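You operate a simulated robot arm through the tools that you are given. There is no shell and no other tool.

You run a simulated robot arm. Do the job below in one go: nothing can be reset, and whatever is moved stays where it is left.

## Task
Fill the hollow in the bench sand tray, level it and tamp it.
Fine: draw the yellow bar forward, one yellow scoop from the blue sand bin, spill none, bar back, then tamp both halves; scoop and tamper go back. The red scoop and the dryer controls stay.

It is judged by the outcome, as a careful person would: the job done as asked, and still so three seconds after it is handed in. It fails if anything else is knocked over, pushed out of place, dropped, spilled or broken.

## Robot
A 7-joint arm with a two-finger parallel gripper, fixed in place. Base frame: the origin is on the floor under the middle of its stand, x ahead of it, y to its left, z up. Lengths are in m, angles in degrees, forces in N, time in s.
With the tool pointing down near the work surface it reaches from about 0.42 to 0.9 m from the base axis. Its first joint turns from -143.0 to 143.0 degrees. Payload 3 kg.
The TCP is the grasp point between the finger pads, 0.03 m short of the fingertips. In the tool frame z runs along the fingers and y along their closing line. The gripper opens to 0.094 m. The fingers are 0.028 m wide and 0.01 m thick; the gripper's body (0.05 by 0.096 m) begins 0.055 m behind the TCP.
Orientation is that of the tool frame in the base frame, as a unit quaternion [x, y, z, w]. With the fingers straight down and closing along the base's y, the tool's x points along the base's -x, its y along +y and its z along -z.

## Interface
- The arm moves only by the tool jog_arm. Its argument "plan" is a list that holds one entry, the list of rows, each a list of 7 numbers: the shift along the tool's x, y, z in m, then the turn, a rotation vector about the tool's x, y, z in degrees, then the gripper command, from -1 (shut) to 1 (fully open), values between in proportion. In form: [[[dx, dy, dz, rx, ry, rz, gripper], ...]]. A call has 1 to 20 rows; each row shifts and turns the commanded pose from where the row before left it, along the tool's axes as they then stand. Each row takes 0.2 s and may step no farther than 0.05 m and 8.6 degrees from the row before; otherwise, or with a gripper value out of range, the whole call is refused. A pose out of reach is approached as far as the arm can. The call stops where the force on the tool passes 70 N (or 10 N more than at its start, if that is more) or the arm is blocked; 0.2 s more then pass. Each finger travels about 0.072 m/s and halts on what it meets, pressing with about 33 N; the grip force reading is that of the motor and also rises with nothing between the fingers. The clock runs only during rows and for 0.2 s after the last one: add rows that do not move to give the fingers time. It gives the time, the measured TCP pose, the force on the tool (base axes), the opening and the grip force at its end, in the units of the frame above (readings bear some noise), with the torque about the TCP (base axes, N m) and any sound that the robot's microphone picked up.
- Cameras (640 x 400 px; columns grow to the right, rows downward): "scene" is fixed at [0.0499, 0.6501, 1.5505]; the picture's right is [-0.74, -0.67, 0.00], its down [-0.48, 0.54, -0.69] and it looks along [0.46, -0.51, -0.72] (base axes); focal length 356 px, centre (320, 200). "wrist" rides on the gripper at [0.076, 0.014, -0.103] in the tool frame; the picture's right is [-0.18, 0.98, 0.00], its down [-0.75, -0.14, -0.64] and it looks along [-0.63, -0.12, 0.77] (tool axes); focal length 243 px, centre (320, 200). There is no depth. A picture from a camera that has moved, and an enlarged one, comes with that camera's place and axes in the base frame and with its lens.
- grab_frame(camera): a new picture of that camera. No time passes.
- close_up(camera, box): a new picture of the part [left, top, right, bottom] of that camera's present view, enlarged. No time passes.
- hand_in(): hands the job in; it is judged then, once.

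Nothing tells you positions but the pictures and the camera data. Unless the task says otherwise, let go and move clear before handing in.

The tools are called after "Emit:" as name(argument=value, ...) on one line, values as JSON. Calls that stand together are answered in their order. jog_arm: Moves the arm, as the interface text tells. Its arguments: {"type":"object","properties":{"plan":{"type":"array"}},"required":["plan"]} The other tools are called the same way: grab_frame (camera) takes a picture; close_up (camera, box) takes an enlarged picture of a part of a camera's view; hand_in () hands the job in.

At the start:

```text
clock: 0.0
position: [0.5383, 0.2608, 1.1258]
orientation: [0.0, 1.0, 0.0, -0.001]
wrist_force: [-0.9, -0.1, 0.0]
moment: [-0.02, -0.02, -0.02]
grip_width: 0.094
gripper_force: 0.1
```

scene: 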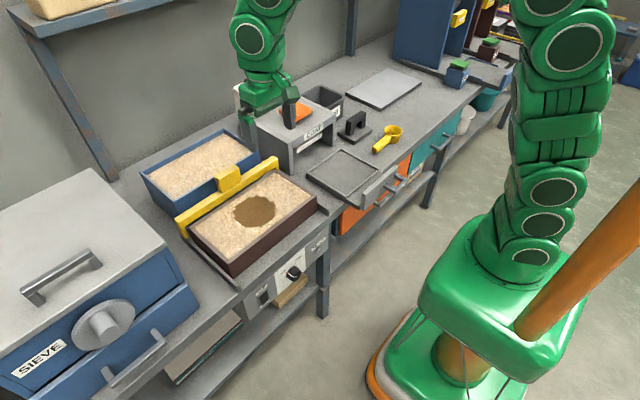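
wrist: 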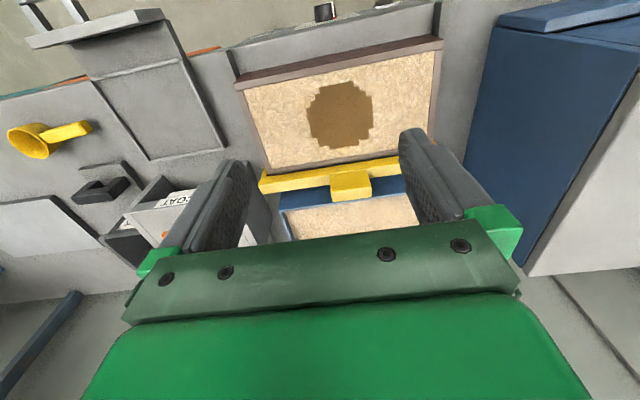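

I see a bench with a sieve box, a blue sand bin, a brown sand tray with a dark hollow and a yellow bar at its back edge, a black tamper, and a yellow scoop on the bench to the right. I'll take close-ups before moving anything.

Emit:
close_up(camera="scene", box=[140, 100, 340, 225])

Emit:
close_up(camera="scene", box=[160, 160, 340, 310])

Emit:
close_up(camera="scene", box=[290, 60, 450, 200])

Emit:
close_up(camera="wrist", box=[0, 60, 300, 280])

Emit:
close_up(camera="scene", box=[390, 0, 550, 120])

```text
3.20 times, centred on (240, 162) of scene
camera zoom: at [0.0499, 0.6501, 1.5505], right [-0.74, -0.67, 0.0], down [-0.48, 0.54, -0.69], along [0.46, -0.51, -0.72], focal length 1141 px, centre (576, 320)
```

zoom: 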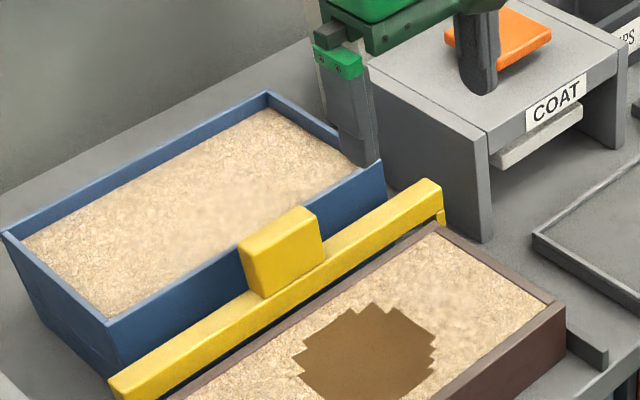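

```text
2.67 times, centred on (250, 235) of scene
camera zoom: at [0.0499, 0.6501, 1.5505], right [-0.74, -0.67, 0.0], down [-0.48, 0.54, -0.69], along [0.46, -0.51, -0.72], focal length 951 px, centre (507, 107)
```

zoom: 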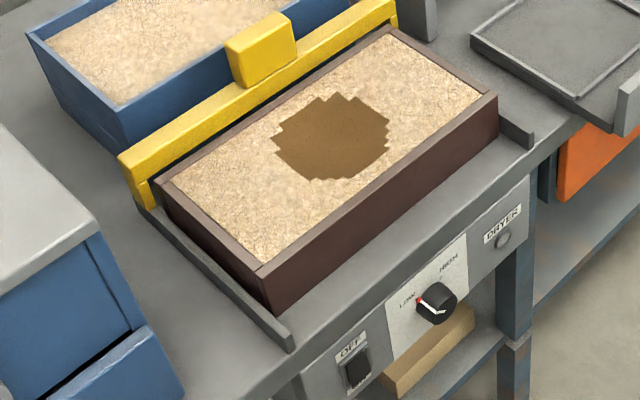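

```text
2.86 times, centred on (370, 130) of scene
camera zoom: at [0.0499, 0.6501, 1.5505], right [-0.74, -0.67, 0.0], down [-0.48, 0.54, -0.69], along [0.46, -0.51, -0.72], focal length 1018 px, centre (177, 400)
```

zoom: 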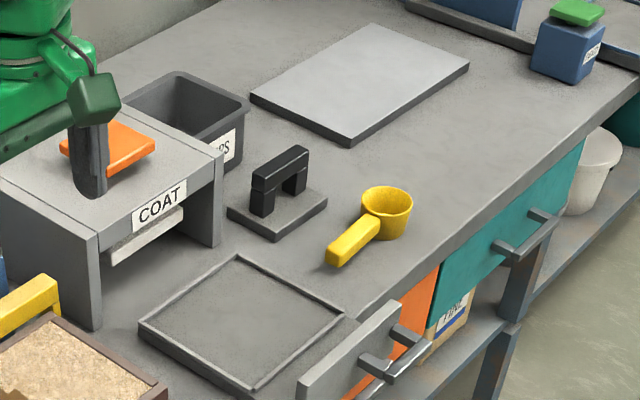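

```text
1.82 times, centred on (150, 170) of wrist
camera zoom: at [0.4636, 0.2753, 1.2281], right [0.18, 0.98, 0.0], down [0.75, -0.14, 0.64], along [0.63, -0.12, -0.77], focal length 441 px, centre (629, 254)
```

zoom: 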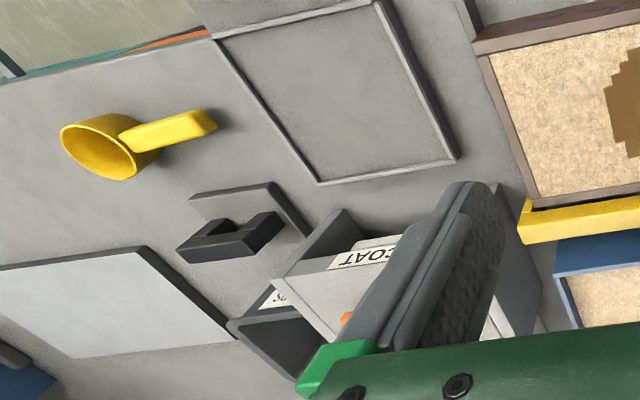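

```text
3.33 times, centred on (470, 60) of scene
camera zoom: at [0.0499, 0.6501, 1.5505], right [-0.74, -0.67, 0.0], down [-0.48, 0.54, -0.69], along [0.46, -0.51, -0.72], focal length 1188 px, centre (-180, 667)
```

zoom: 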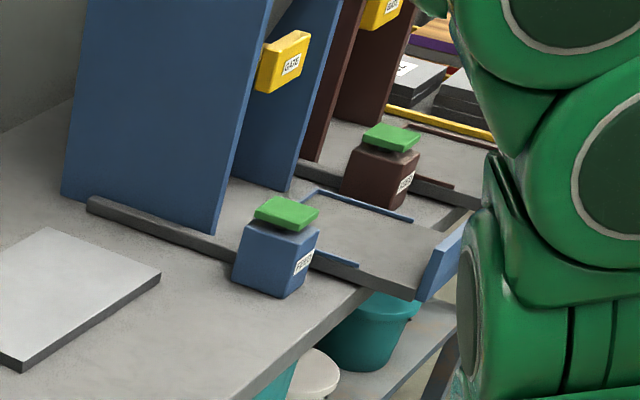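

The bench runs along y, with the dryer front facing the robot. The scoop handle tip is near (0.58, -0.24, 0.74), and the tray lies around x 0.57–0.75, y 0.1–0.4. I'll move the wrist camera over the scoop and tamper for a clearer look.

Emit:
jog_arm(plan=[[[0.012, -0.046, 0.006, 0, 0, 0, 1], [0.012, -0.046, 0.006, 0, 0, 0, 1], [0.012, -0.046, 0.006, 0, 0, 0, 1], [0.012, -0.046, 0.006, 0, 0, 0, 1], [0.012, -0.046, 0.006, 0, 0, 0, 1], [0.012, -0.046, 0.006, 0, 0, 0, 1], [0.012, -0.046, 0.006, 0, 0, 0, 1], [0.012, -0.046, 0.006, 0, 0, 0, 1], [0.012, -0.046, 0.006, 0, 0, 0, 1], [0.012, -0.046, 0.006, 0, 0, 0, 1], [0, 0, 0, 0, 0, 0, 1]]])

Emit:
grab_frame(camera="wrist")

Emit:
grab_frame(camera="scene")

```text
clock: 2.4
position: [0.4154, -0.1983, 1.0662]
orientation: [0.001, 1.0, 0.0, 0.0]
wrist_force: [0.2, 0.4, 0.4]
moment: [-0.01, -0.01, -0.02]
grip_width: 0.094
gripper_force: 0.1
```

```text
taken
camera wrist: at [0.3405, -0.1845, 1.1676], right [0.18, 0.98, 0.0], down [0.75, -0.14, 0.64], along [0.63, -0.12, -0.77], focal length 243 px, centre (320, 200)
```

wrist: 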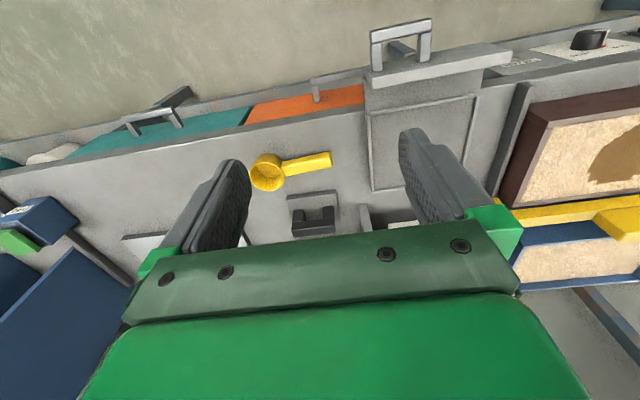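

```text
taken
```

scene: 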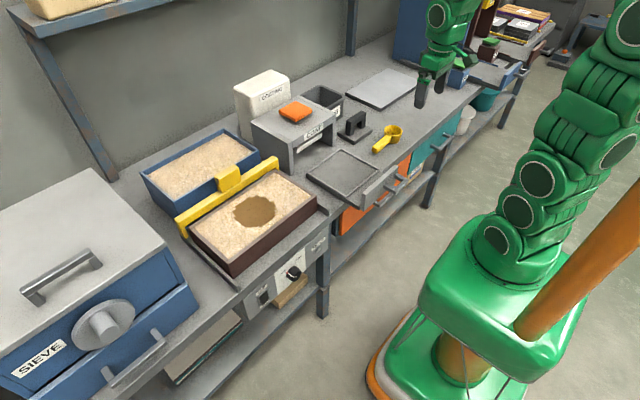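

The arm is off to the side and the view is clear. I'll take enlarged pictures to triangulate the scoop, tamper, tray, bar and bin.

Emit:
close_up(camera="wrist", box=[240, 130, 360, 205])

Emit:
close_up(camera="wrist", box=[260, 170, 400, 258])

Emit:
close_up(camera="scene", box=[330, 100, 426, 160])

Emit:
close_up(camera="wrist", box=[480, 70, 640, 300])

Emit:
close_up(camera="scene", box=[230, 60, 360, 160])

```text
5.33 times, centred on (300, 168) of wrist
camera zoom: at [0.3405, -0.1845, 1.1676], right [0.18, 0.98, 0.0], down [0.75, -0.14, 0.64], along [0.63, -0.12, -0.77], focal length 1294 px, centre (427, 373)
```

zoom: 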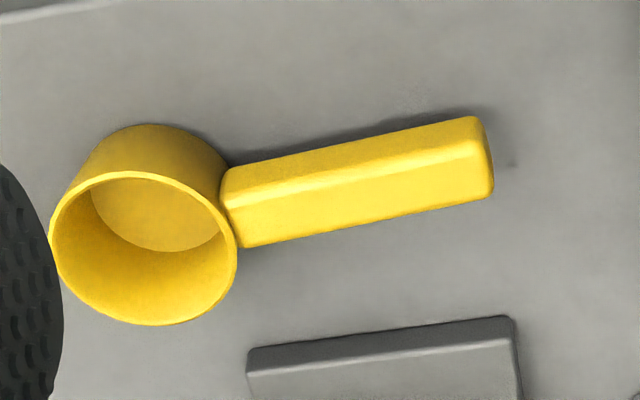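

```text
4.55 times, centred on (330, 214) of wrist
camera zoom: at [0.3405, -0.1845, 1.1676], right [0.18, 0.98, 0.0], down [0.75, -0.14, 0.64], along [0.63, -0.12, -0.77], focal length 1103 px, centre (274, 136)
```

zoom: 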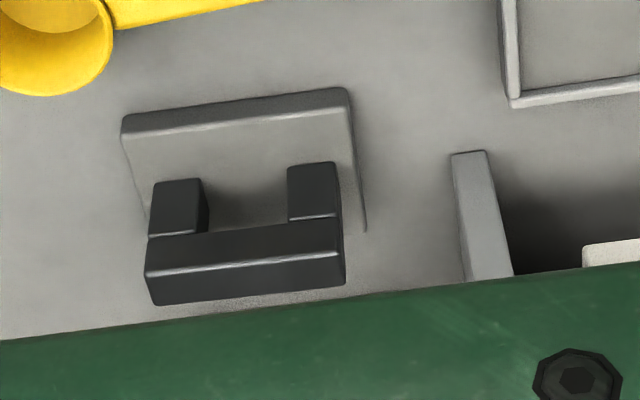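

```text
6.67 times, centred on (378, 130) of scene
camera zoom: at [0.0499, 0.6501, 1.5505], right [-0.74, -0.67, 0.0], down [-0.48, 0.54, -0.69], along [0.46, -0.51, -0.72], focal length 2377 px, centre (-67, 667)
```

zoom: 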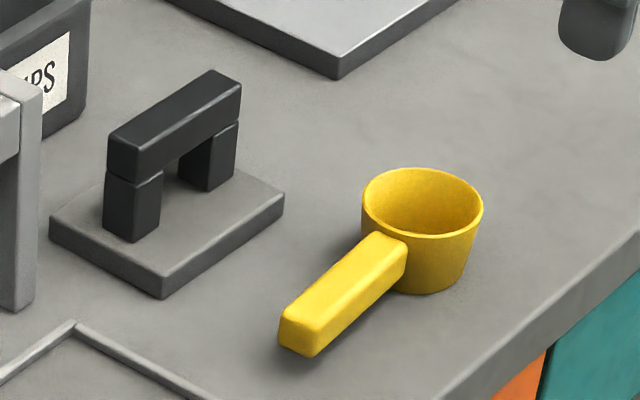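

```text
1.74 times, centred on (560, 185) of wrist
camera zoom: at [0.3405, -0.1845, 1.1676], right [0.18, 0.98, 0.0], down [0.75, -0.14, 0.64], along [0.63, -0.12, -0.77], focal length 422 px, centre (-97, 226)
```

zoom: 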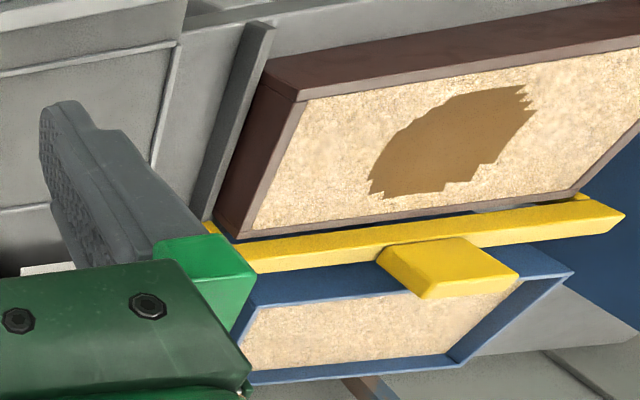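

```text
4.00 times, centred on (295, 110) of scene
camera zoom: at [0.0499, 0.6501, 1.5505], right [-0.74, -0.67, 0.0], down [-0.48, 0.54, -0.69], along [0.46, -0.51, -0.72], focal length 1426 px, centre (420, 560)
```

zoom: 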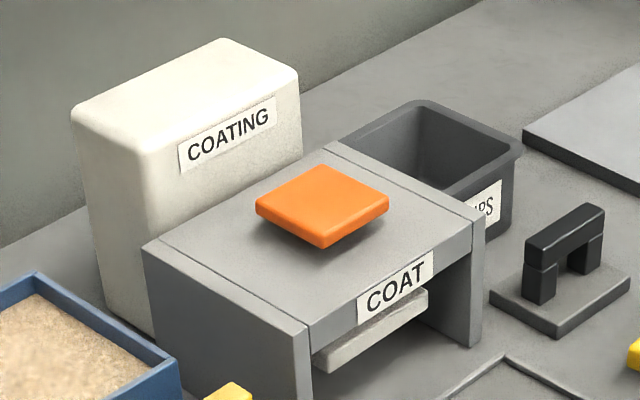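

Bench top is about z 0.745. The scoop cup is at (0.577, -0.33), rim about 0.786, and its handle tip is at (0.557, -0.21). The tray spans x 0.55–0.71, y 0.12–0.44, top about 0.813, and the bin spans x 0.765–0.937, y 0.14–0.43, rim about 0.868. Next I'll look closely at the bar and bin from above.

Emit:
jog_arm(plan=[[[-0.0168, 0.0427, 0.001, 0, 0, 0, 1], [-0.0168, 0.0427, 0.001, 0, 0, 0, 1], [-0.0168, 0.0427, 0.001, 0, 0, 0, 1], [-0.0168, 0.0427, 0.001, 0, 0, 0, 1], [-0.0168, 0.0427, 0.001, 0, 0, 0, 1], [-0.0168, 0.0427, 0.001, 0, 0, 0, 1], [-0.0168, 0.0427, 0.001, 0, 0, 0, 1], [-0.0168, 0.0427, 0.001, 0, 0, 0, 1], [-0.0168, 0.0427, 0.001, 0, 0, 0, 1], [-0.0168, 0.0427, 0.001, 0, 0, 0, 1], [-0.0168, 0.0427, 0.001, 0, 0, 0, 1], [0, 0, 0, 0, 0, 0, 1]]])

Emit:
grab_frame(camera="wrist")

Emit:
close_up(camera="wrist", box=[220, 60, 440, 200])

Emit:
close_up(camera="scene", box=[160, 110, 320, 260])

```text
clock: 5.0
position: [0.6013, 0.2695, 1.0559]
orientation: [0.0, 1.0, -0.001, 0.0]
wrist_force: [0.3, 0.2, -1.1]
moment: [-0.01, 0.0, 0.02]
grip_width: 0.0938
gripper_force: 0.0
```

```text
taken
camera wrist: at [0.526, 0.2844, 1.1575], right [0.18, 0.98, 0.0], down [0.75, -0.14, 0.64], along [0.63, -0.12, -0.77], focal length 243 px, centre (320, 200)
```

wrist: 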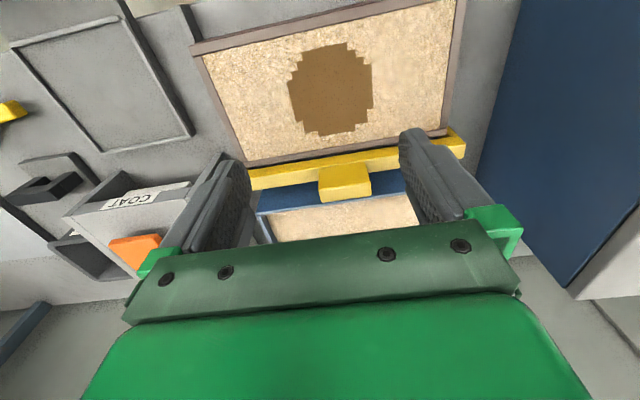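

```text
2.86 times, centred on (330, 130) of wrist
camera zoom: at [0.526, 0.2844, 1.1575], right [0.18, 0.98, 0.0], down [0.75, -0.14, 0.64], along [0.63, -0.12, -0.77], focal length 693 px, centre (291, 400)
```

zoom: 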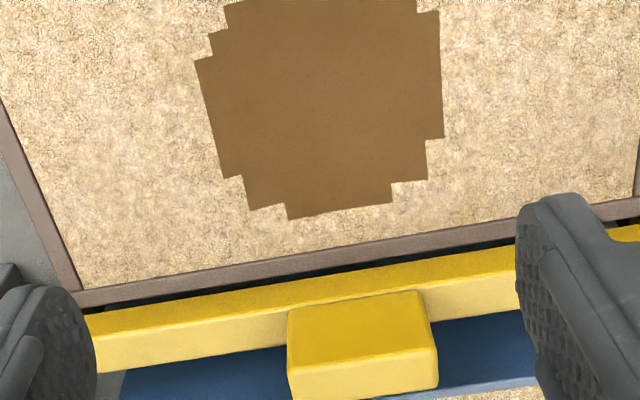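

```text
2.67 times, centred on (240, 185) of scene
camera zoom: at [0.0499, 0.6501, 1.5505], right [-0.74, -0.67, 0.0], down [-0.48, 0.54, -0.69], along [0.46, -0.51, -0.72], focal length 951 px, centre (533, 240)
```

zoom: 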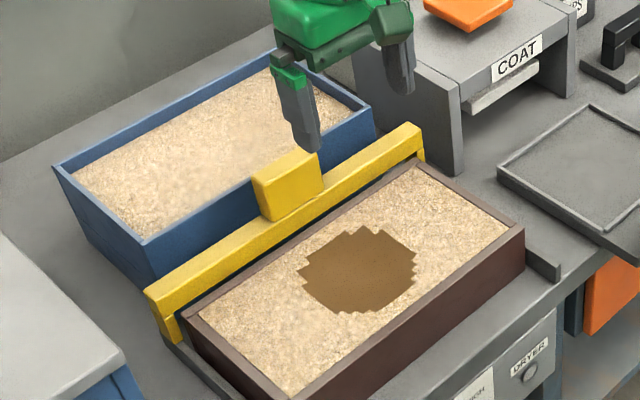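

The bar sits just behind the tray's back rim with a grip block at its middle. I'll zoom in on the block and the bar's ends.

Emit:
close_up(camera="scene", box=[210, 150, 270, 200])

Emit:
close_up(camera="scene", box=[165, 200, 225, 250])

Emit:
close_up(camera="scene", box=[250, 140, 340, 220])

Emit:
close_up(camera="wrist", box=[300, 140, 400, 210])

Emit:
close_up(camera="wrist", box=[400, 60, 500, 170])

```text
8.00 times, centred on (240, 175) of scene
camera zoom: at [0.0499, 0.6501, 1.5505], right [-0.74, -0.67, 0.0], down [-0.48, 0.54, -0.69], along [0.46, -0.51, -0.72], focal length 2852 px, centre (960, 400)
```

zoom: 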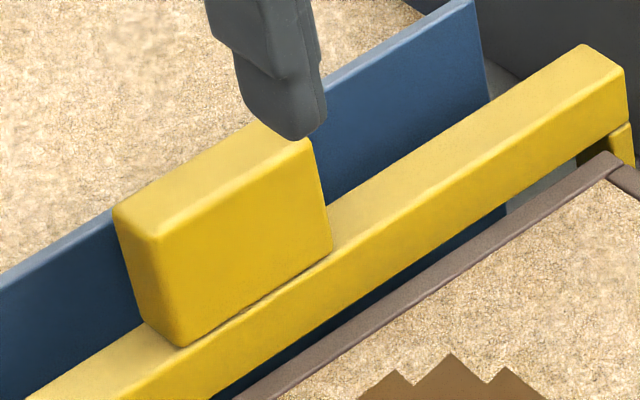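

```text
8.00 times, centred on (195, 225) of scene
camera zoom: at [0.0499, 0.6501, 1.5505], right [-0.74, -0.67, 0.0], down [-0.48, 0.54, -0.69], along [0.46, -0.51, -0.72], focal length 2852 px, centre (1320, 0)
```

zoom: 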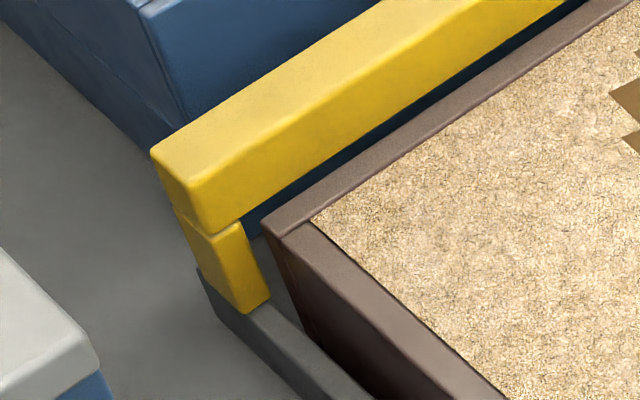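

```text
5.00 times, centred on (295, 180) of scene
camera zoom: at [0.0499, 0.6501, 1.5505], right [-0.74, -0.67, 0.0], down [-0.48, 0.54, -0.69], along [0.46, -0.51, -0.72], focal length 1782 px, centre (445, 300)
```

zoom: 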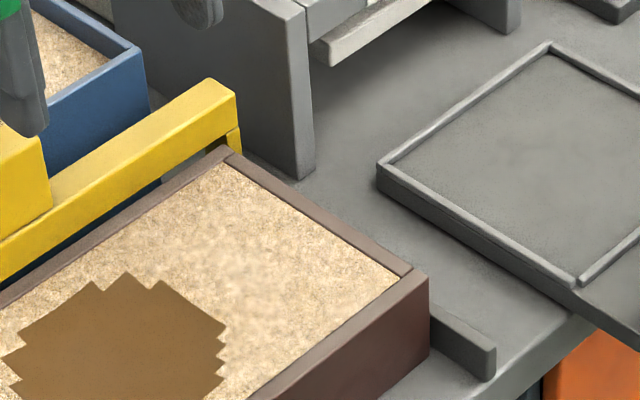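

```text
5.71 times, centred on (350, 175) of wrist
camera zoom: at [0.526, 0.2844, 1.1575], right [0.18, 0.98, 0.0], down [0.75, -0.14, 0.64], along [0.63, -0.12, -0.77], focal length 1386 px, centre (149, 343)
```

zoom: 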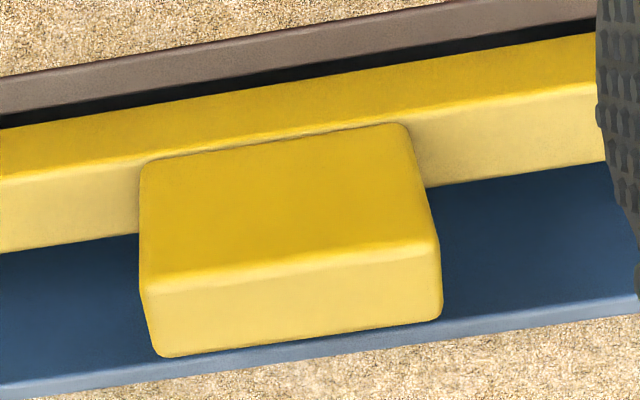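

```text
3.64 times, centred on (450, 115) of wrist
camera zoom: at [0.526, 0.2844, 1.1575], right [0.18, 0.98, 0.0], down [0.75, -0.14, 0.64], along [0.63, -0.12, -0.77], focal length 882 px, centre (-153, 509)
```

zoom: 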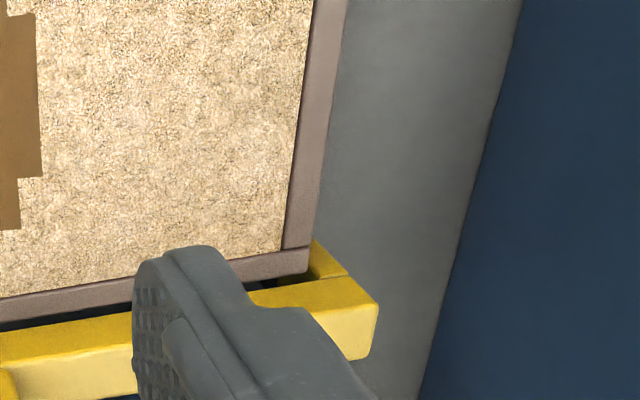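

The block on the bar spans x 0.715–0.738, y 0.25–0.315, z 0.851–0.904, and the bar rides on legs along rails that end near x 0.505. I'll move above the block and check alignment before gripping it by its ends.

Emit:
jog_arm(plan=[[[-0.025, 0.0027, 0.02, 0, 0, 0, 1], [-0.025, 0.0027, 0.02, 0, 0, 0, 1], [-0.025, 0.0027, 0.02, 0, 0, 0, 1], [-0.025, 0.0027, 0.02, 0, 0, 0, 1], [-0.0252, 0.0027, 0.02, 0, 0, 0, 1], [0, 0, 0, 0, 0, 0, 1], [0, 0, 0, 0, 0, 0, 1]]])

Emit:
grab_frame(camera="wrist")

Emit:
close_up(camera="scene", box=[180, 120, 300, 220])

```text
clock: 6.6
position: [0.7285, 0.2798, 0.9566]
orientation: [0.0, 1.0, 0.0, 0.0]
wrist_force: [0.5, 0.0, 0.2]
moment: [0.02, 0.0, 0.01]
grip_width: 0.0941
gripper_force: 0.0
```

```text
taken
camera wrist: at [0.6534, 0.2953, 1.0571], right [0.18, 0.98, 0.0], down [0.75, -0.14, 0.64], along [0.63, -0.12, -0.77], focal length 243 px, centre (320, 200)
```

wrist: 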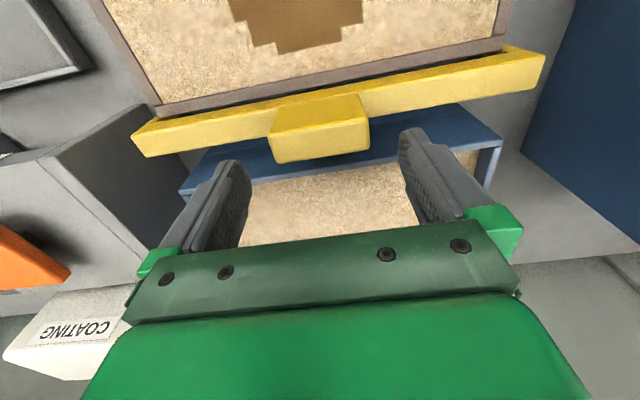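

```text
4.00 times, centred on (240, 170) of scene
camera zoom: at [0.0499, 0.6501, 1.5505], right [-0.74, -0.67, 0.0], down [-0.48, 0.54, -0.69], along [0.46, -0.51, -0.72], focal length 1426 px, centre (640, 320)
```

zoom: 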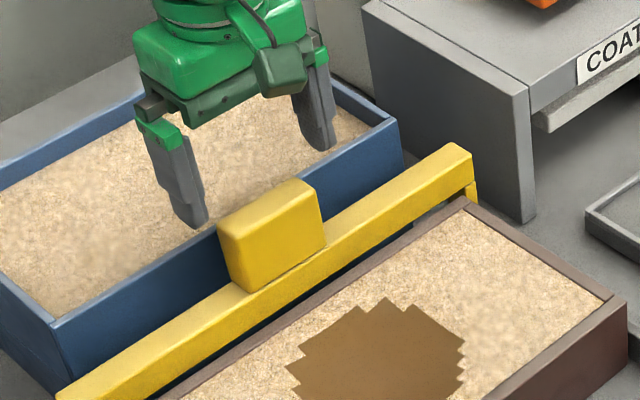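

The gripper is centred over the block: its centre is about (0.7286, 0.282) and the TCP is at (0.7285, 0.280). I'll descend about 7 cm and close on the block.

Emit:
jog_arm(plan=[[[0, 0.002, 0.02, 0, 0, 0, 1], [0, 0, 0.02, 0, 0, 0, 1], [0, 0, 0.015, 0, 0, 0, 1], [0, 0, 0.012, 0, 0, 0, 1], [0, 0, 0, 0, 0, 0, 1], [0, 0, 0, 0, 0, 0, 1]]])

Emit:
close_up(camera="scene", box=[190, 130, 290, 210])

Emit:
grab_frame(camera="wrist")

```text
clock: 8.0
position: [0.729, 0.2832, 0.8873]
orientation: [-0.001, 1.0, 0.0, 0.0]
wrist_force: [-0.2, -0.9, -0.1]
moment: [0.01, -0.02, 0.01]
grip_width: 0.0942
gripper_force: 0.1
```

```text
5.00 times, centred on (240, 170) of scene
camera zoom: at [0.0499, 0.6501, 1.5505], right [-0.74, -0.67, 0.0], down [-0.48, 0.54, -0.69], along [0.46, -0.51, -0.72], focal length 1782 px, centre (720, 350)
```

zoom: 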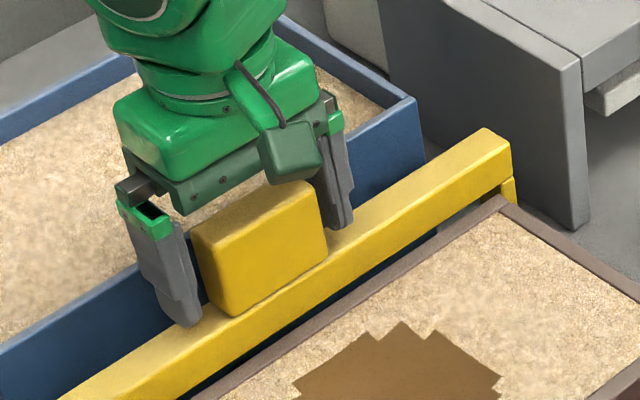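

```text
taken
camera wrist: at [0.6546, 0.298, 0.9907], right [0.18, 0.98, 0.0], down [0.75, -0.14, 0.64], along [0.63, -0.12, -0.77], focal length 243 px, centre (320, 200)
```

wrist: 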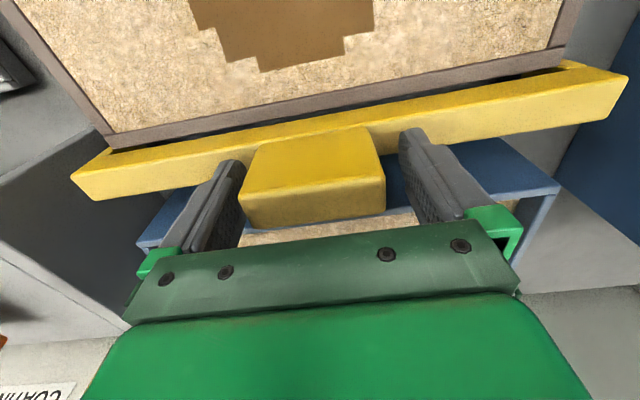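

The block is between the fingers with clearance on both sides. I'll close on it now.

Emit:
jog_arm(plan=[[[0, 0, 0, 0, 0, 0, 0.4], [0, 0, 0, 0, 0, 0, 0.2], [0, 0, 0, 0, 0, 0, -1], [0, 0, 0, 0, 0, 0, -1], [0, 0, 0, 0, 0, 0, -1]]])

Emit:
close_up(camera="scene", box=[190, 130, 290, 210])

```text
clock: 9.2
position: [0.7308, 0.28, 0.888]
orientation: [0.001, 1.0, -0.001, -0.001]
wrist_force: [-7.4, -62.7, 2.0]
moment: [0.9, 0.42, -0.26]
grip_width: 0.0744
gripper_force: 45.0
```

```text
5.00 times, centred on (240, 170) of scene
camera zoom: at [0.0499, 0.6501, 1.5505], right [-0.74, -0.67, 0.0], down [-0.48, 0.54, -0.69], along [0.46, -0.51, -0.72], focal length 1782 px, centre (720, 350)
```

zoom: 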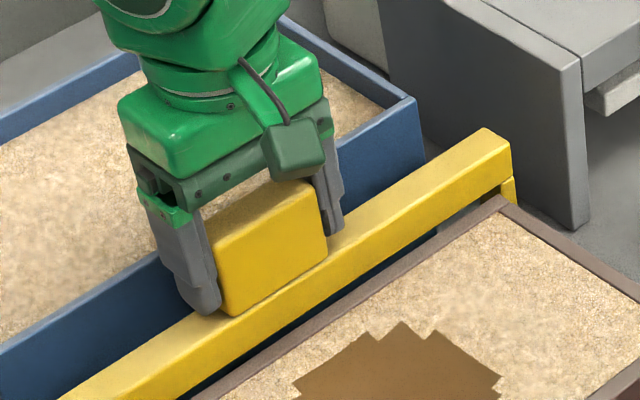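

The side force of about -63 N with the opening at 0.0744 says only one finger is touching the block. I'll look closely to see which side has the gap.

Emit:
close_up(camera="scene", box=[215, 150, 265, 195])

Emit:
close_up(camera="wrist", box=[180, 110, 460, 240])

```text
8.89 times, centred on (240, 172) of scene
camera zoom: at [0.0499, 0.6501, 1.5505], right [-0.74, -0.67, 0.0], down [-0.48, 0.54, -0.69], along [0.46, -0.51, -0.72], focal length 3169 px, centre (1031, 444)
```

zoom: 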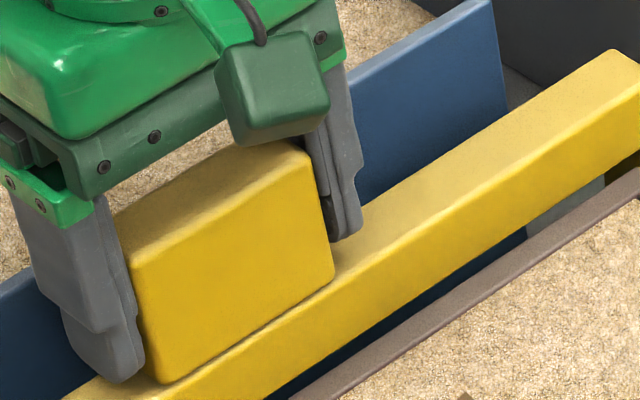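

```text
2.29 times, centred on (320, 175) of wrist
camera zoom: at [0.6551, 0.2952, 0.9906], right [0.19, 0.98, 0.0], down [0.75, -0.14, 0.64], along [0.63, -0.12, -0.77], focal length 555 px, centre (320, 257)
```

zoom: 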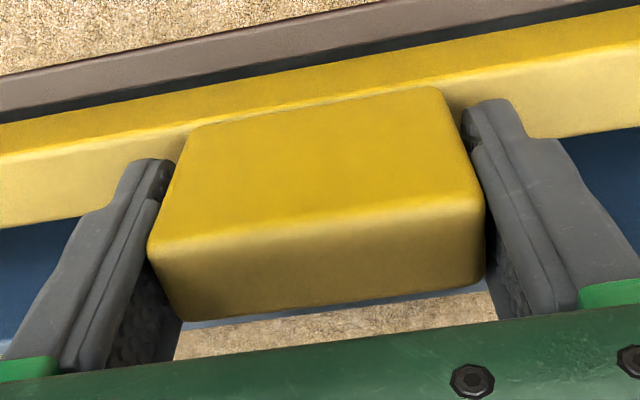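

The sign suggests contact on the -y finger only, so I'm off-centre by a few millimetres. I'll reopen, shift slightly to -y, and close gently in small steps while watching the force.

Emit:
jog_arm(plan=[[[0, 0, 0, 0, 0, 0, 1], [0, 0, 0, 0, 0, 0, 1], [0, -0.004, 0, 0, 0, 0, 1], [0, 0, 0, 0, 0, 0, 0.66], [0, 0, 0, 0, 0, 0, 0.57], [0, 0, 0, 0, 0, 0, 0.53]]])

```text
clock: 10.6
position: [0.7293, 0.2809, 0.8883]
orientation: [0.0, 1.0, 0.0, 0.001]
wrist_force: [-0.2, -5.5, 2.3]
moment: [-0.02, 0.08, 0.11]
grip_width: 0.0751
gripper_force: 2.8
```

Emit:
jog_arm(plan=[[[0, 0, 0, 0, 0, 0, 0.45], [0, 0, 0, 0, 0, 0, 0.4]]])

Emit:
close_up(camera="wrist", box=[180, 110, 460, 240])

```text
clock: 11.2
position: [0.7299, 0.279, 0.8887]
orientation: [0.0, 1.0, 0.0, 0.0]
wrist_force: [0.4, -10.4, 3.3]
moment: [-0.1, 0.05, 0.13]
grip_width: 0.0744
gripper_force: 44.7
```

```text
2.29 times, centred on (320, 175) of wrist
camera zoom: at [0.6547, 0.2949, 0.991], right [0.18, 0.98, 0.0], down [0.75, -0.14, 0.64], along [0.63, -0.12, -0.77], focal length 555 px, centre (320, 257)
```

zoom: 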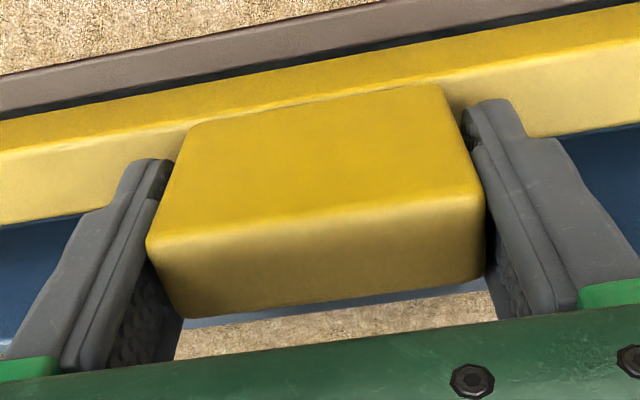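

Both fingers now bear on the block: it is 0.074 wide, centred near y 0.278, with 45 N grip and little side force. I'll draw the bar forward slowly and watch the forces.

Emit:
jog_arm(plan=[[[0, -0.0005, 0, 0, 0, 0, -1], [0.005, 0, 0, 0, 0, 0, -1], [0.01, 0, 0, 0, 0, 0, -1], [0.01, 0, 0, 0, 0, 0, -1], [0.01, 0, 0, 0, 0, 0, -1], [0.01, 0, 0, 0, 0, 0, -1]]])

Emit:
close_up(camera="scene", box=[150, 130, 350, 270])

```text
clock: 12.6
position: [0.6844, 0.279, 0.8891]
orientation: [-0.001, 1.0, 0.001, 0.001]
wrist_force: [1.3, -12.6, 37.3]
moment: [-0.3, 0.96, 0.26]
grip_width: 0.0742
gripper_force: 45.1
```

```text
2.86 times, centred on (250, 200) of scene
camera zoom: at [0.0499, 0.6501, 1.5505], right [-0.74, -0.67, 0.0], down [-0.48, 0.54, -0.69], along [0.46, -0.51, -0.72], focal length 1018 px, centre (520, 200)
```

zoom: 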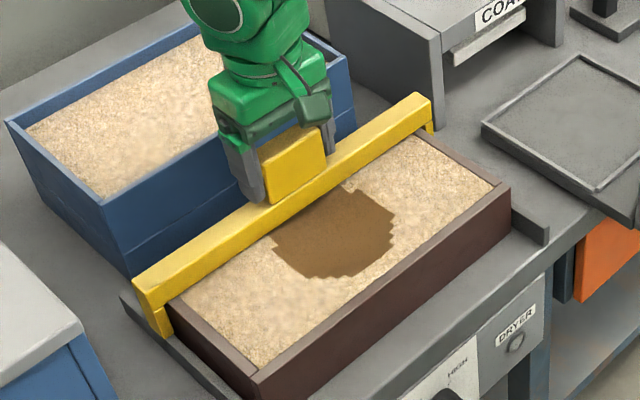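

The bar is sliding over the tray, but there is about 37 N of vertical load. I'll raise the command by about 1.5 mm to relieve it and carry on.

Emit:
jog_arm(plan=[[[0, 0, -0.0015, 0, 0, 0, -1], [0, 0, 0, 0, 0, 0, -1]]])

```text
clock: 13.2
position: [0.6843, 0.2804, 0.8881]
orientation: [0.001, 1.0, 0.0, 0.0]
wrist_force: [1.1, -12.1, 2.8]
moment: [0.56, -0.98, 0.18]
grip_width: 0.0741
gripper_force: 44.5
```

Emit:
jog_arm(plan=[[[0.01, -0.0005, 0, 0, 0, 0, -1], [0.01, 0, 0, 0, 0, 0, -1], [0.01, 0, 0, 0, 0, 0, -1], [0.01, 0, 0, 0, 0, 0, -1]]])

```text
clock: 14.2
position: [0.6437, 0.2805, 0.8882]
orientation: [0.0, 1.0, 0.0, -0.001]
wrist_force: [1.4, 0.2, -26.5]
moment: [-0.29, -0.1, 0.27]
grip_width: 0.0743
gripper_force: 45.2
```

Emit:
jog_arm(plan=[[[0.01, 0, 0.0008, 0, 0, 0, -1], [0.01, 0, 0, 0, 0, 0, -1], [0.01, 0, 0, 0, 0, 0, -1], [0.01, 0, 0, 0, 0, 0, -1]]])

Emit:
close_up(camera="scene", box=[150, 130, 350, 270])

```text
clock: 15.2
position: [0.6026, 0.2794, 0.8884]
orientation: [0.0, 1.0, -0.001, -0.002]
wrist_force: [1.7, -36.6, -17.3]
moment: [0.15, -0.26, 0.28]
grip_width: 0.0741
gripper_force: 45.3
```

```text
2.86 times, centred on (250, 200) of scene
camera zoom: at [0.0499, 0.6501, 1.5505], right [-0.74, -0.67, 0.0], down [-0.48, 0.54, -0.69], along [0.46, -0.51, -0.72], focal length 1018 px, centre (520, 200)
```

zoom: 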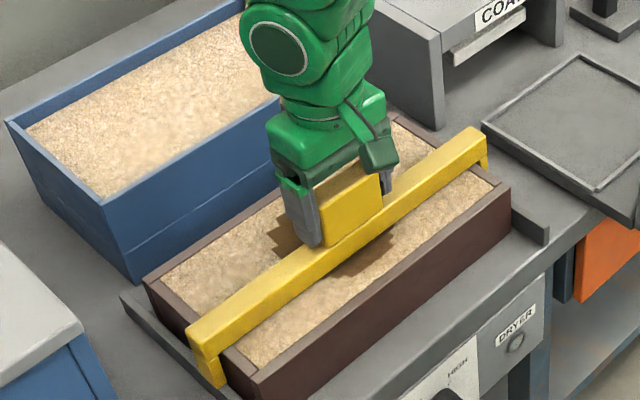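

Emit:
jog_arm(plan=[[[0.008, -0.0012, 0.0006, 0, 0, 0, -1], [0.01, 0, 0, 0, 0, 0, -1], [0.01, 0, 0, 0, 0, 0, -1]]])

```text
clock: 16.0
position: [0.5749, 0.2802, 0.8883]
orientation: [0.0, 1.0, 0.0, 0.0]
wrist_force: [1.2, -21.4, -19.4]
moment: [0.56, -1.26, -0.09]
grip_width: 0.0741
gripper_force: 45.1
```

Emit:
jog_arm(plan=[[[0.01, -0.0008, 0.0006, 0, 0, 0, -1], [0.01, 0, 0, 0, 0, 0, -1]]])

Emit:
close_up(camera="scene", box=[170, 150, 350, 280])

```text
clock: 16.6
position: [0.5554, 0.2802, 0.8886]
orientation: [-0.001, 1.0, 0.001, 0.001]
wrist_force: [1.6, 11.6, 4.7]
moment: [-0.04, 1.2, -0.17]
grip_width: 0.0741
gripper_force: 44.6
```

```text
3.08 times, centred on (260, 215) of scene
camera zoom: at [0.0499, 0.6501, 1.5505], right [-0.74, -0.67, 0.0], down [-0.48, 0.54, -0.69], along [0.46, -0.51, -0.72], focal length 1097 px, centre (505, 154)
```

zoom: 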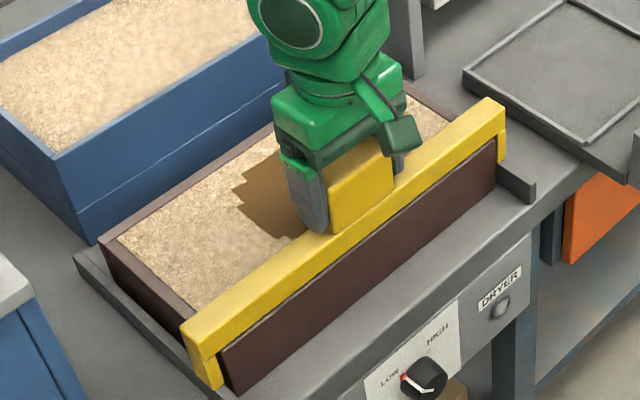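

The bar is over the tray's front wall at x about 0.555, and the rails continue a little further. I'll ease it forward a bit more and watch for a stop.

Emit:
jog_arm(plan=[[[0.008, 0.0003, 0, 0, 0, 0, -1], [0.006, 0, 0, 0, 0, 0, -1]]])

Emit:
close_up(camera="scene", box=[170, 150, 350, 280])

```text
clock: 17.2
position: [0.5424, 0.2801, 0.8901]
orientation: [0.0, 1.0, 0.0, 0.002]
wrist_force: [1.7, 18.0, 33.8]
moment: [0.09, -0.35, 0.4]
grip_width: 0.0743
gripper_force: 44.8
```

```text
3.08 times, centred on (260, 215) of scene
camera zoom: at [0.0499, 0.6501, 1.5505], right [-0.74, -0.67, 0.0], down [-0.48, 0.54, -0.69], along [0.46, -0.51, -0.72], focal length 1097 px, centre (505, 154)
```

zoom: 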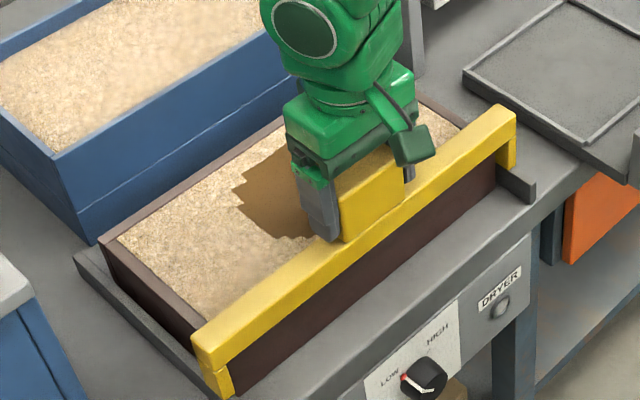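

Emit:
jog_arm(plan=[[[0.005, -0.0006, -0.0013, 0, 0, 0, -1], [0.005, 0, 0, 0, 0, 0, -1]]])

Emit:
close_up(camera="scene", box=[170, 150, 350, 280])

Emit:
close_up(camera="scene", box=[290, 170, 340, 220])

```text
clock: 17.8
position: [0.5318, 0.279, 0.8889]
orientation: [0.001, 1.0, -0.001, 0.0]
wrist_force: [0.5, 21.5, -0.8]
moment: [0.65, -0.05, -0.5]
grip_width: 0.0741
gripper_force: 44.4
```

```text
3.08 times, centred on (260, 215) of scene
camera zoom: at [0.0499, 0.6501, 1.5505], right [-0.74, -0.67, 0.0], down [-0.48, 0.54, -0.69], along [0.46, -0.51, -0.72], focal length 1097 px, centre (505, 154)
```

zoom: 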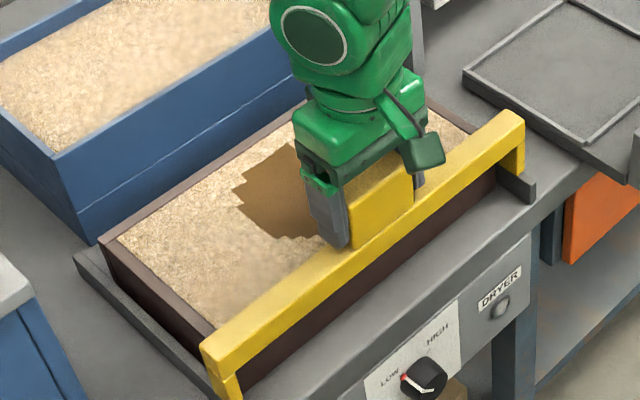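

```text
8.00 times, centred on (315, 195) of scene
camera zoom: at [0.0499, 0.6501, 1.5505], right [-0.74, -0.67, 0.0], down [-0.48, 0.54, -0.69], along [0.46, -0.51, -0.72], focal length 2852 px, centre (360, 240)
```

zoom: 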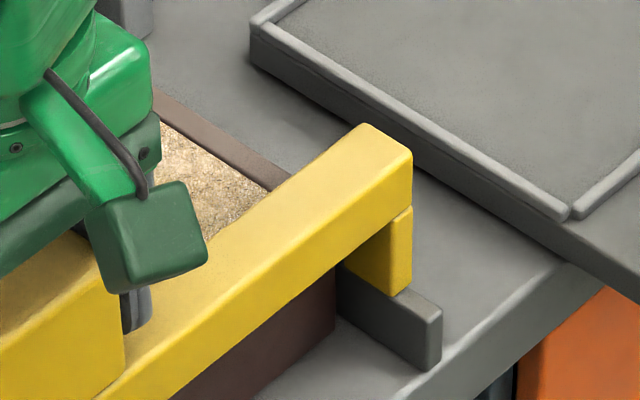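

The bar is fully forward with its legs still on the rails, and the hollow is clear. I'll release the block and lift off.

Emit:
jog_arm(plan=[[[0, 0.0008, 0, 0, 0, 0, -1], [0, 0, 0, 0, 0, 0, 0.8], [0, 0, 0, 0, 0, 0, 1], [0, 0, 0, 0, 0, 0, 1], [0, 0, -0.02, 0, 0, 0, 1], [0, 0, -0.04, 0, 0, 0, 1], [0, 0, -0.05, 0, 0, 0, 1], [0, 0, -0.05, 0, 0, 0, 1]]])

Emit:
grab_frame(camera="wrist")

Emit:
close_up(camera="scene", box=[170, 150, 350, 280])

```text
clock: 19.6
position: [0.5317, 0.2796, 1.0461]
orientation: [0.0, 1.0, -0.001, -0.001]
wrist_force: [0.2, 0.1, 0.0]
moment: [-0.04, 0.04, 0.03]
grip_width: 0.0942
gripper_force: 0.1
```

```text
taken
camera wrist: at [0.4567, 0.2956, 1.1485], right [0.18, 0.98, 0.0], down [0.75, -0.14, 0.64], along [0.63, -0.12, -0.77], focal length 243 px, centre (320, 200)
```

wrist: 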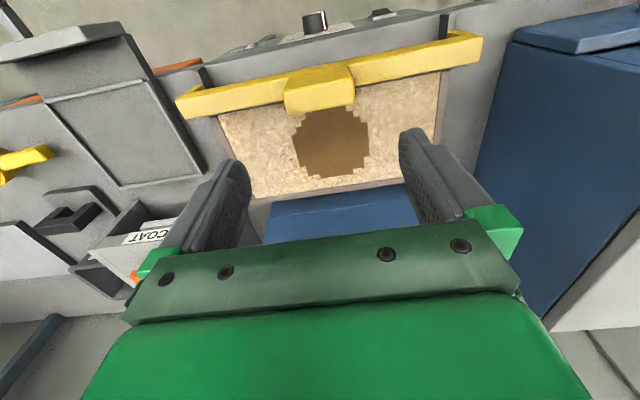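

```text
3.08 times, centred on (260, 215) of scene
camera zoom: at [0.0499, 0.6501, 1.5505], right [-0.74, -0.67, 0.0], down [-0.48, 0.54, -0.69], along [0.46, -0.51, -0.72], focal length 1097 px, centre (505, 154)
```

zoom: 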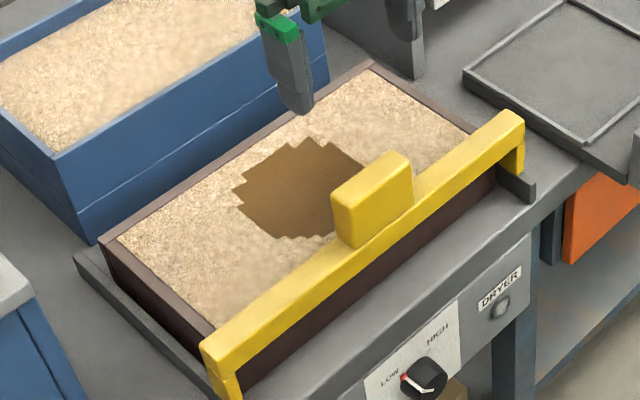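

The bar is parked forward with the hollow exposed. Before fetching the scoop I'll measure the sand level in the bin and check the surroundings for clearance.

Emit:
close_up(camera="scene", box=[140, 125, 270, 215])

Emit:
close_up(camera="scene", box=[0, 150, 220, 400])

Emit:
close_up(camera="scene", box=[195, 125, 265, 170])

```text
4.44 times, centred on (205, 170) of scene
camera zoom: at [0.0499, 0.6501, 1.5505], right [-0.74, -0.67, 0.0], down [-0.48, 0.54, -0.69], along [0.46, -0.51, -0.72], focal length 1584 px, centre (831, 333)
```

zoom: 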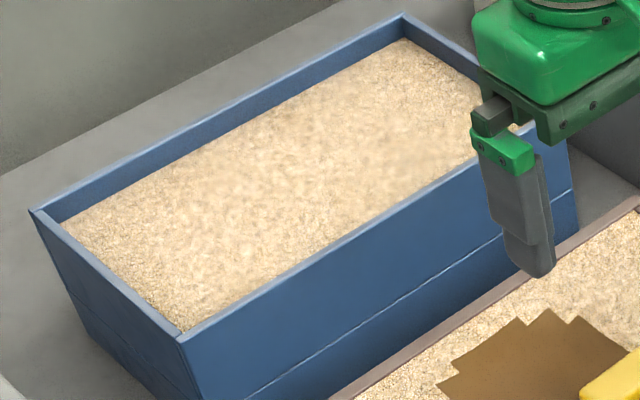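

```text
1.60 times, centred on (110, 275) of scene
camera zoom: at [0.0499, 0.6501, 1.5505], right [-0.74, -0.67, 0.0], down [-0.48, 0.54, -0.69], along [0.46, -0.51, -0.72], focal length 570 px, centre (656, 80)
```

zoom: 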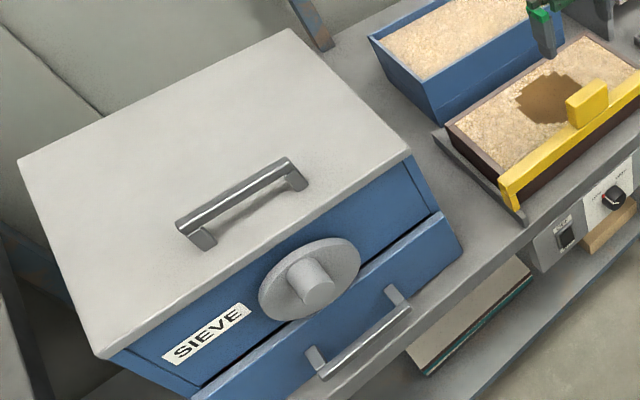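

```text
8.89 times, centred on (230, 148) of scene
camera zoom: at [0.0499, 0.6501, 1.5505], right [-0.74, -0.67, 0.0], down [-0.48, 0.54, -0.69], along [0.46, -0.51, -0.72], focal length 3169 px, centre (1120, 667)
```

zoom: 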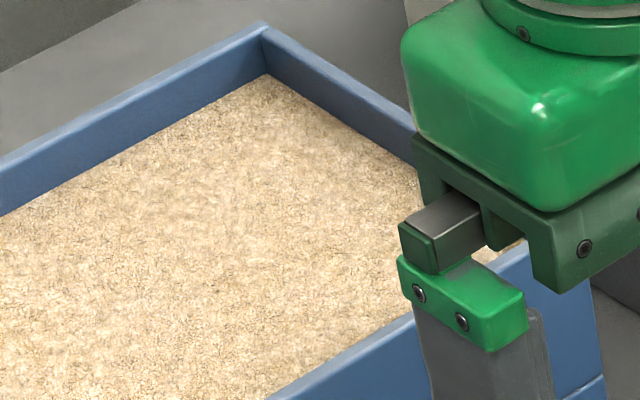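

The bin sand is about 2 cm below the rim, near z 0.849. My plan is to grip the scoop handle with the gripper leaned back about 45° so the cup can dig and pour. I'll first travel to a pose near the scoop, then yaw and lean.

Emit:
jog_arm(plan=[[[-0.0043, -0.0445, 0.005, 0, 0, 0, 1], [-0.0043, -0.0445, 0.005, 0, 0, 0, 1], [-0.0043, -0.0445, 0.005, 0, 0, 0, 1], [-0.0043, -0.0445, 0.005, 0, 0, 0, 1], [-0.0043, -0.0445, 0.005, 0, 0, 0, 1], [-0.0043, -0.0445, 0.005, 0, 0, 0, 1], [-0.0043, -0.0445, 0.005, 0, 0, 0, 1], [-0.0043, -0.0445, 0.005, 0, 0, 0, 1], [-0.0043, -0.0445, 0.005, 0, 0, 0, 1], [0, 0, 0, 0, 0, 0, 1]]])

Emit:
jog_arm(plan=[[[0, 0, 0, 0, 0, -8.47, 1], [0, 0, 0, 0, 0, -8.47, 1], [0, 0, 0, 0, 0, -8.47, 1], [0, 0, 0, 0, 0, -8.47, 1], [0, 0, 0, 0, 0, -8.47, 1], [0, 0, 0, 0, 0, -8.47, 1], [0, 0, 0, 0, 0, -8.47, 1], [0, 0, 0, 0, 0, -8.47, 1], [0, 0, 0, 0, 0, -8.47, 1], [0, 0, 0, 0, 0, -8.47, 1], [0, 0, 0, 0, 0, -8.47, 1], [0, 0, 0, 0, 0, 0, 1]]])

Emit:
grab_frame(camera="wrist")

Emit:
grab_frame(camera="scene")

```text
clock: 21.8
position: [0.5685, -0.1214, 1.0018]
orientation: [0.0, 1.0, 0.0, 0.0]
wrist_force: [-0.2, -0.4, -0.6]
moment: [-0.01, -0.02, -0.01]
grip_width: 0.0939
gripper_force: 0.1
```

```text
clock: 24.4
position: [0.5706, -0.1204, 1.0047]
orientation: [0.727, -0.687, 0.001, 0.0]
wrist_force: [-0.7, -0.6, 0.6]
moment: [-0.05, 0.0, -0.01]
grip_width: 0.0938
gripper_force: 0.1
```

```text
taken
camera wrist: at [0.5619, -0.1974, 1.1064], right [-0.99, 0.13, 0.0], down [0.1, 0.76, 0.64], along [0.08, 0.64, -0.77], focal length 243 px, centre (320, 200)
```

wrist: 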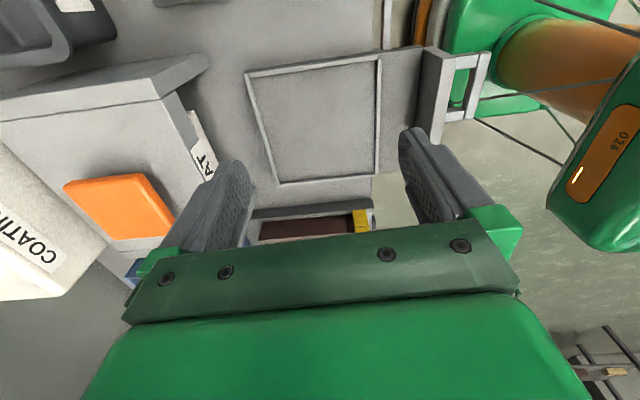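

```text
taken
```

scene: 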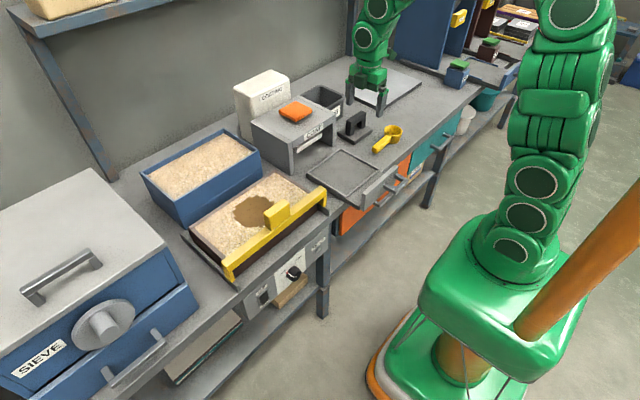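

The yaw is right, with tool x along (0.056, -0.999). Next is the 45° lean-back.

Emit:
jog_arm(plan=[[[0, 0, 0, 0, 7.5, 0, 1], [0, 0, 0, 0, 7.5, 0, 1], [0, 0, 0, 0, 7.5, 0, 1], [0, 0, 0, 0, 7.5, 0, 1], [0, 0, 0, 0, 7.5, 0, 1], [0, 0, 0, 0, 7.5, 0, 1], [0, 0, 0, 0, 0, 0, 1]]])

Emit:
grab_frame(camera="wrist")

Emit:
grab_frame(camera="scene")

```text
clock: 26.0
position: [0.5703, -0.1223, 1.0044]
orientation: [0.671, -0.635, 0.279, 0.263]
wrist_force: [-0.5, -0.8, -0.1]
moment: [0.01, 0.02, -0.01]
grip_width: 0.0943
gripper_force: 0.0
```

```text
taken
camera wrist: at [0.5563, -0.1035, 1.1295], right [-0.99, 0.08, -0.13], down [0.09, 0.99, -0.08], along [0.12, -0.09, -0.99], focal length 243 px, centre (320, 200)
```

wrist: 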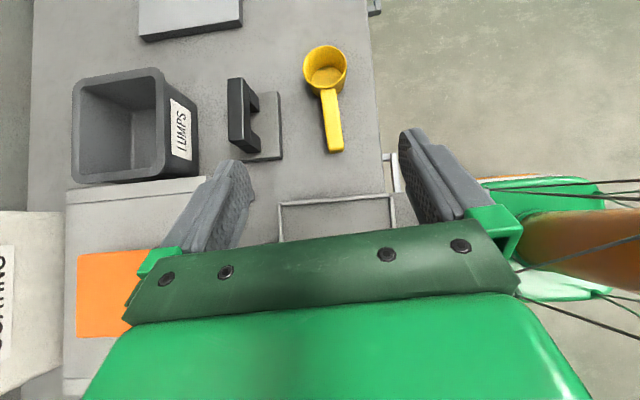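

```text
taken
```

scene: 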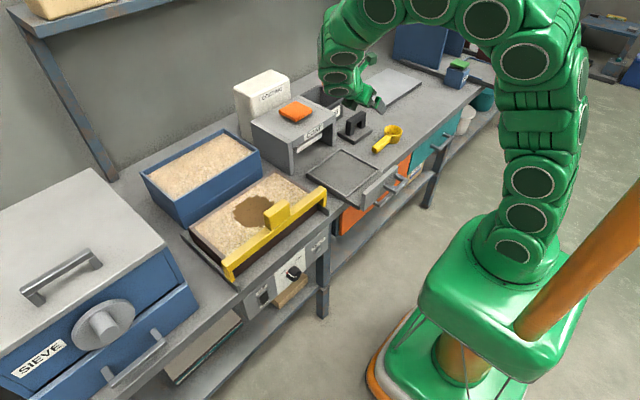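

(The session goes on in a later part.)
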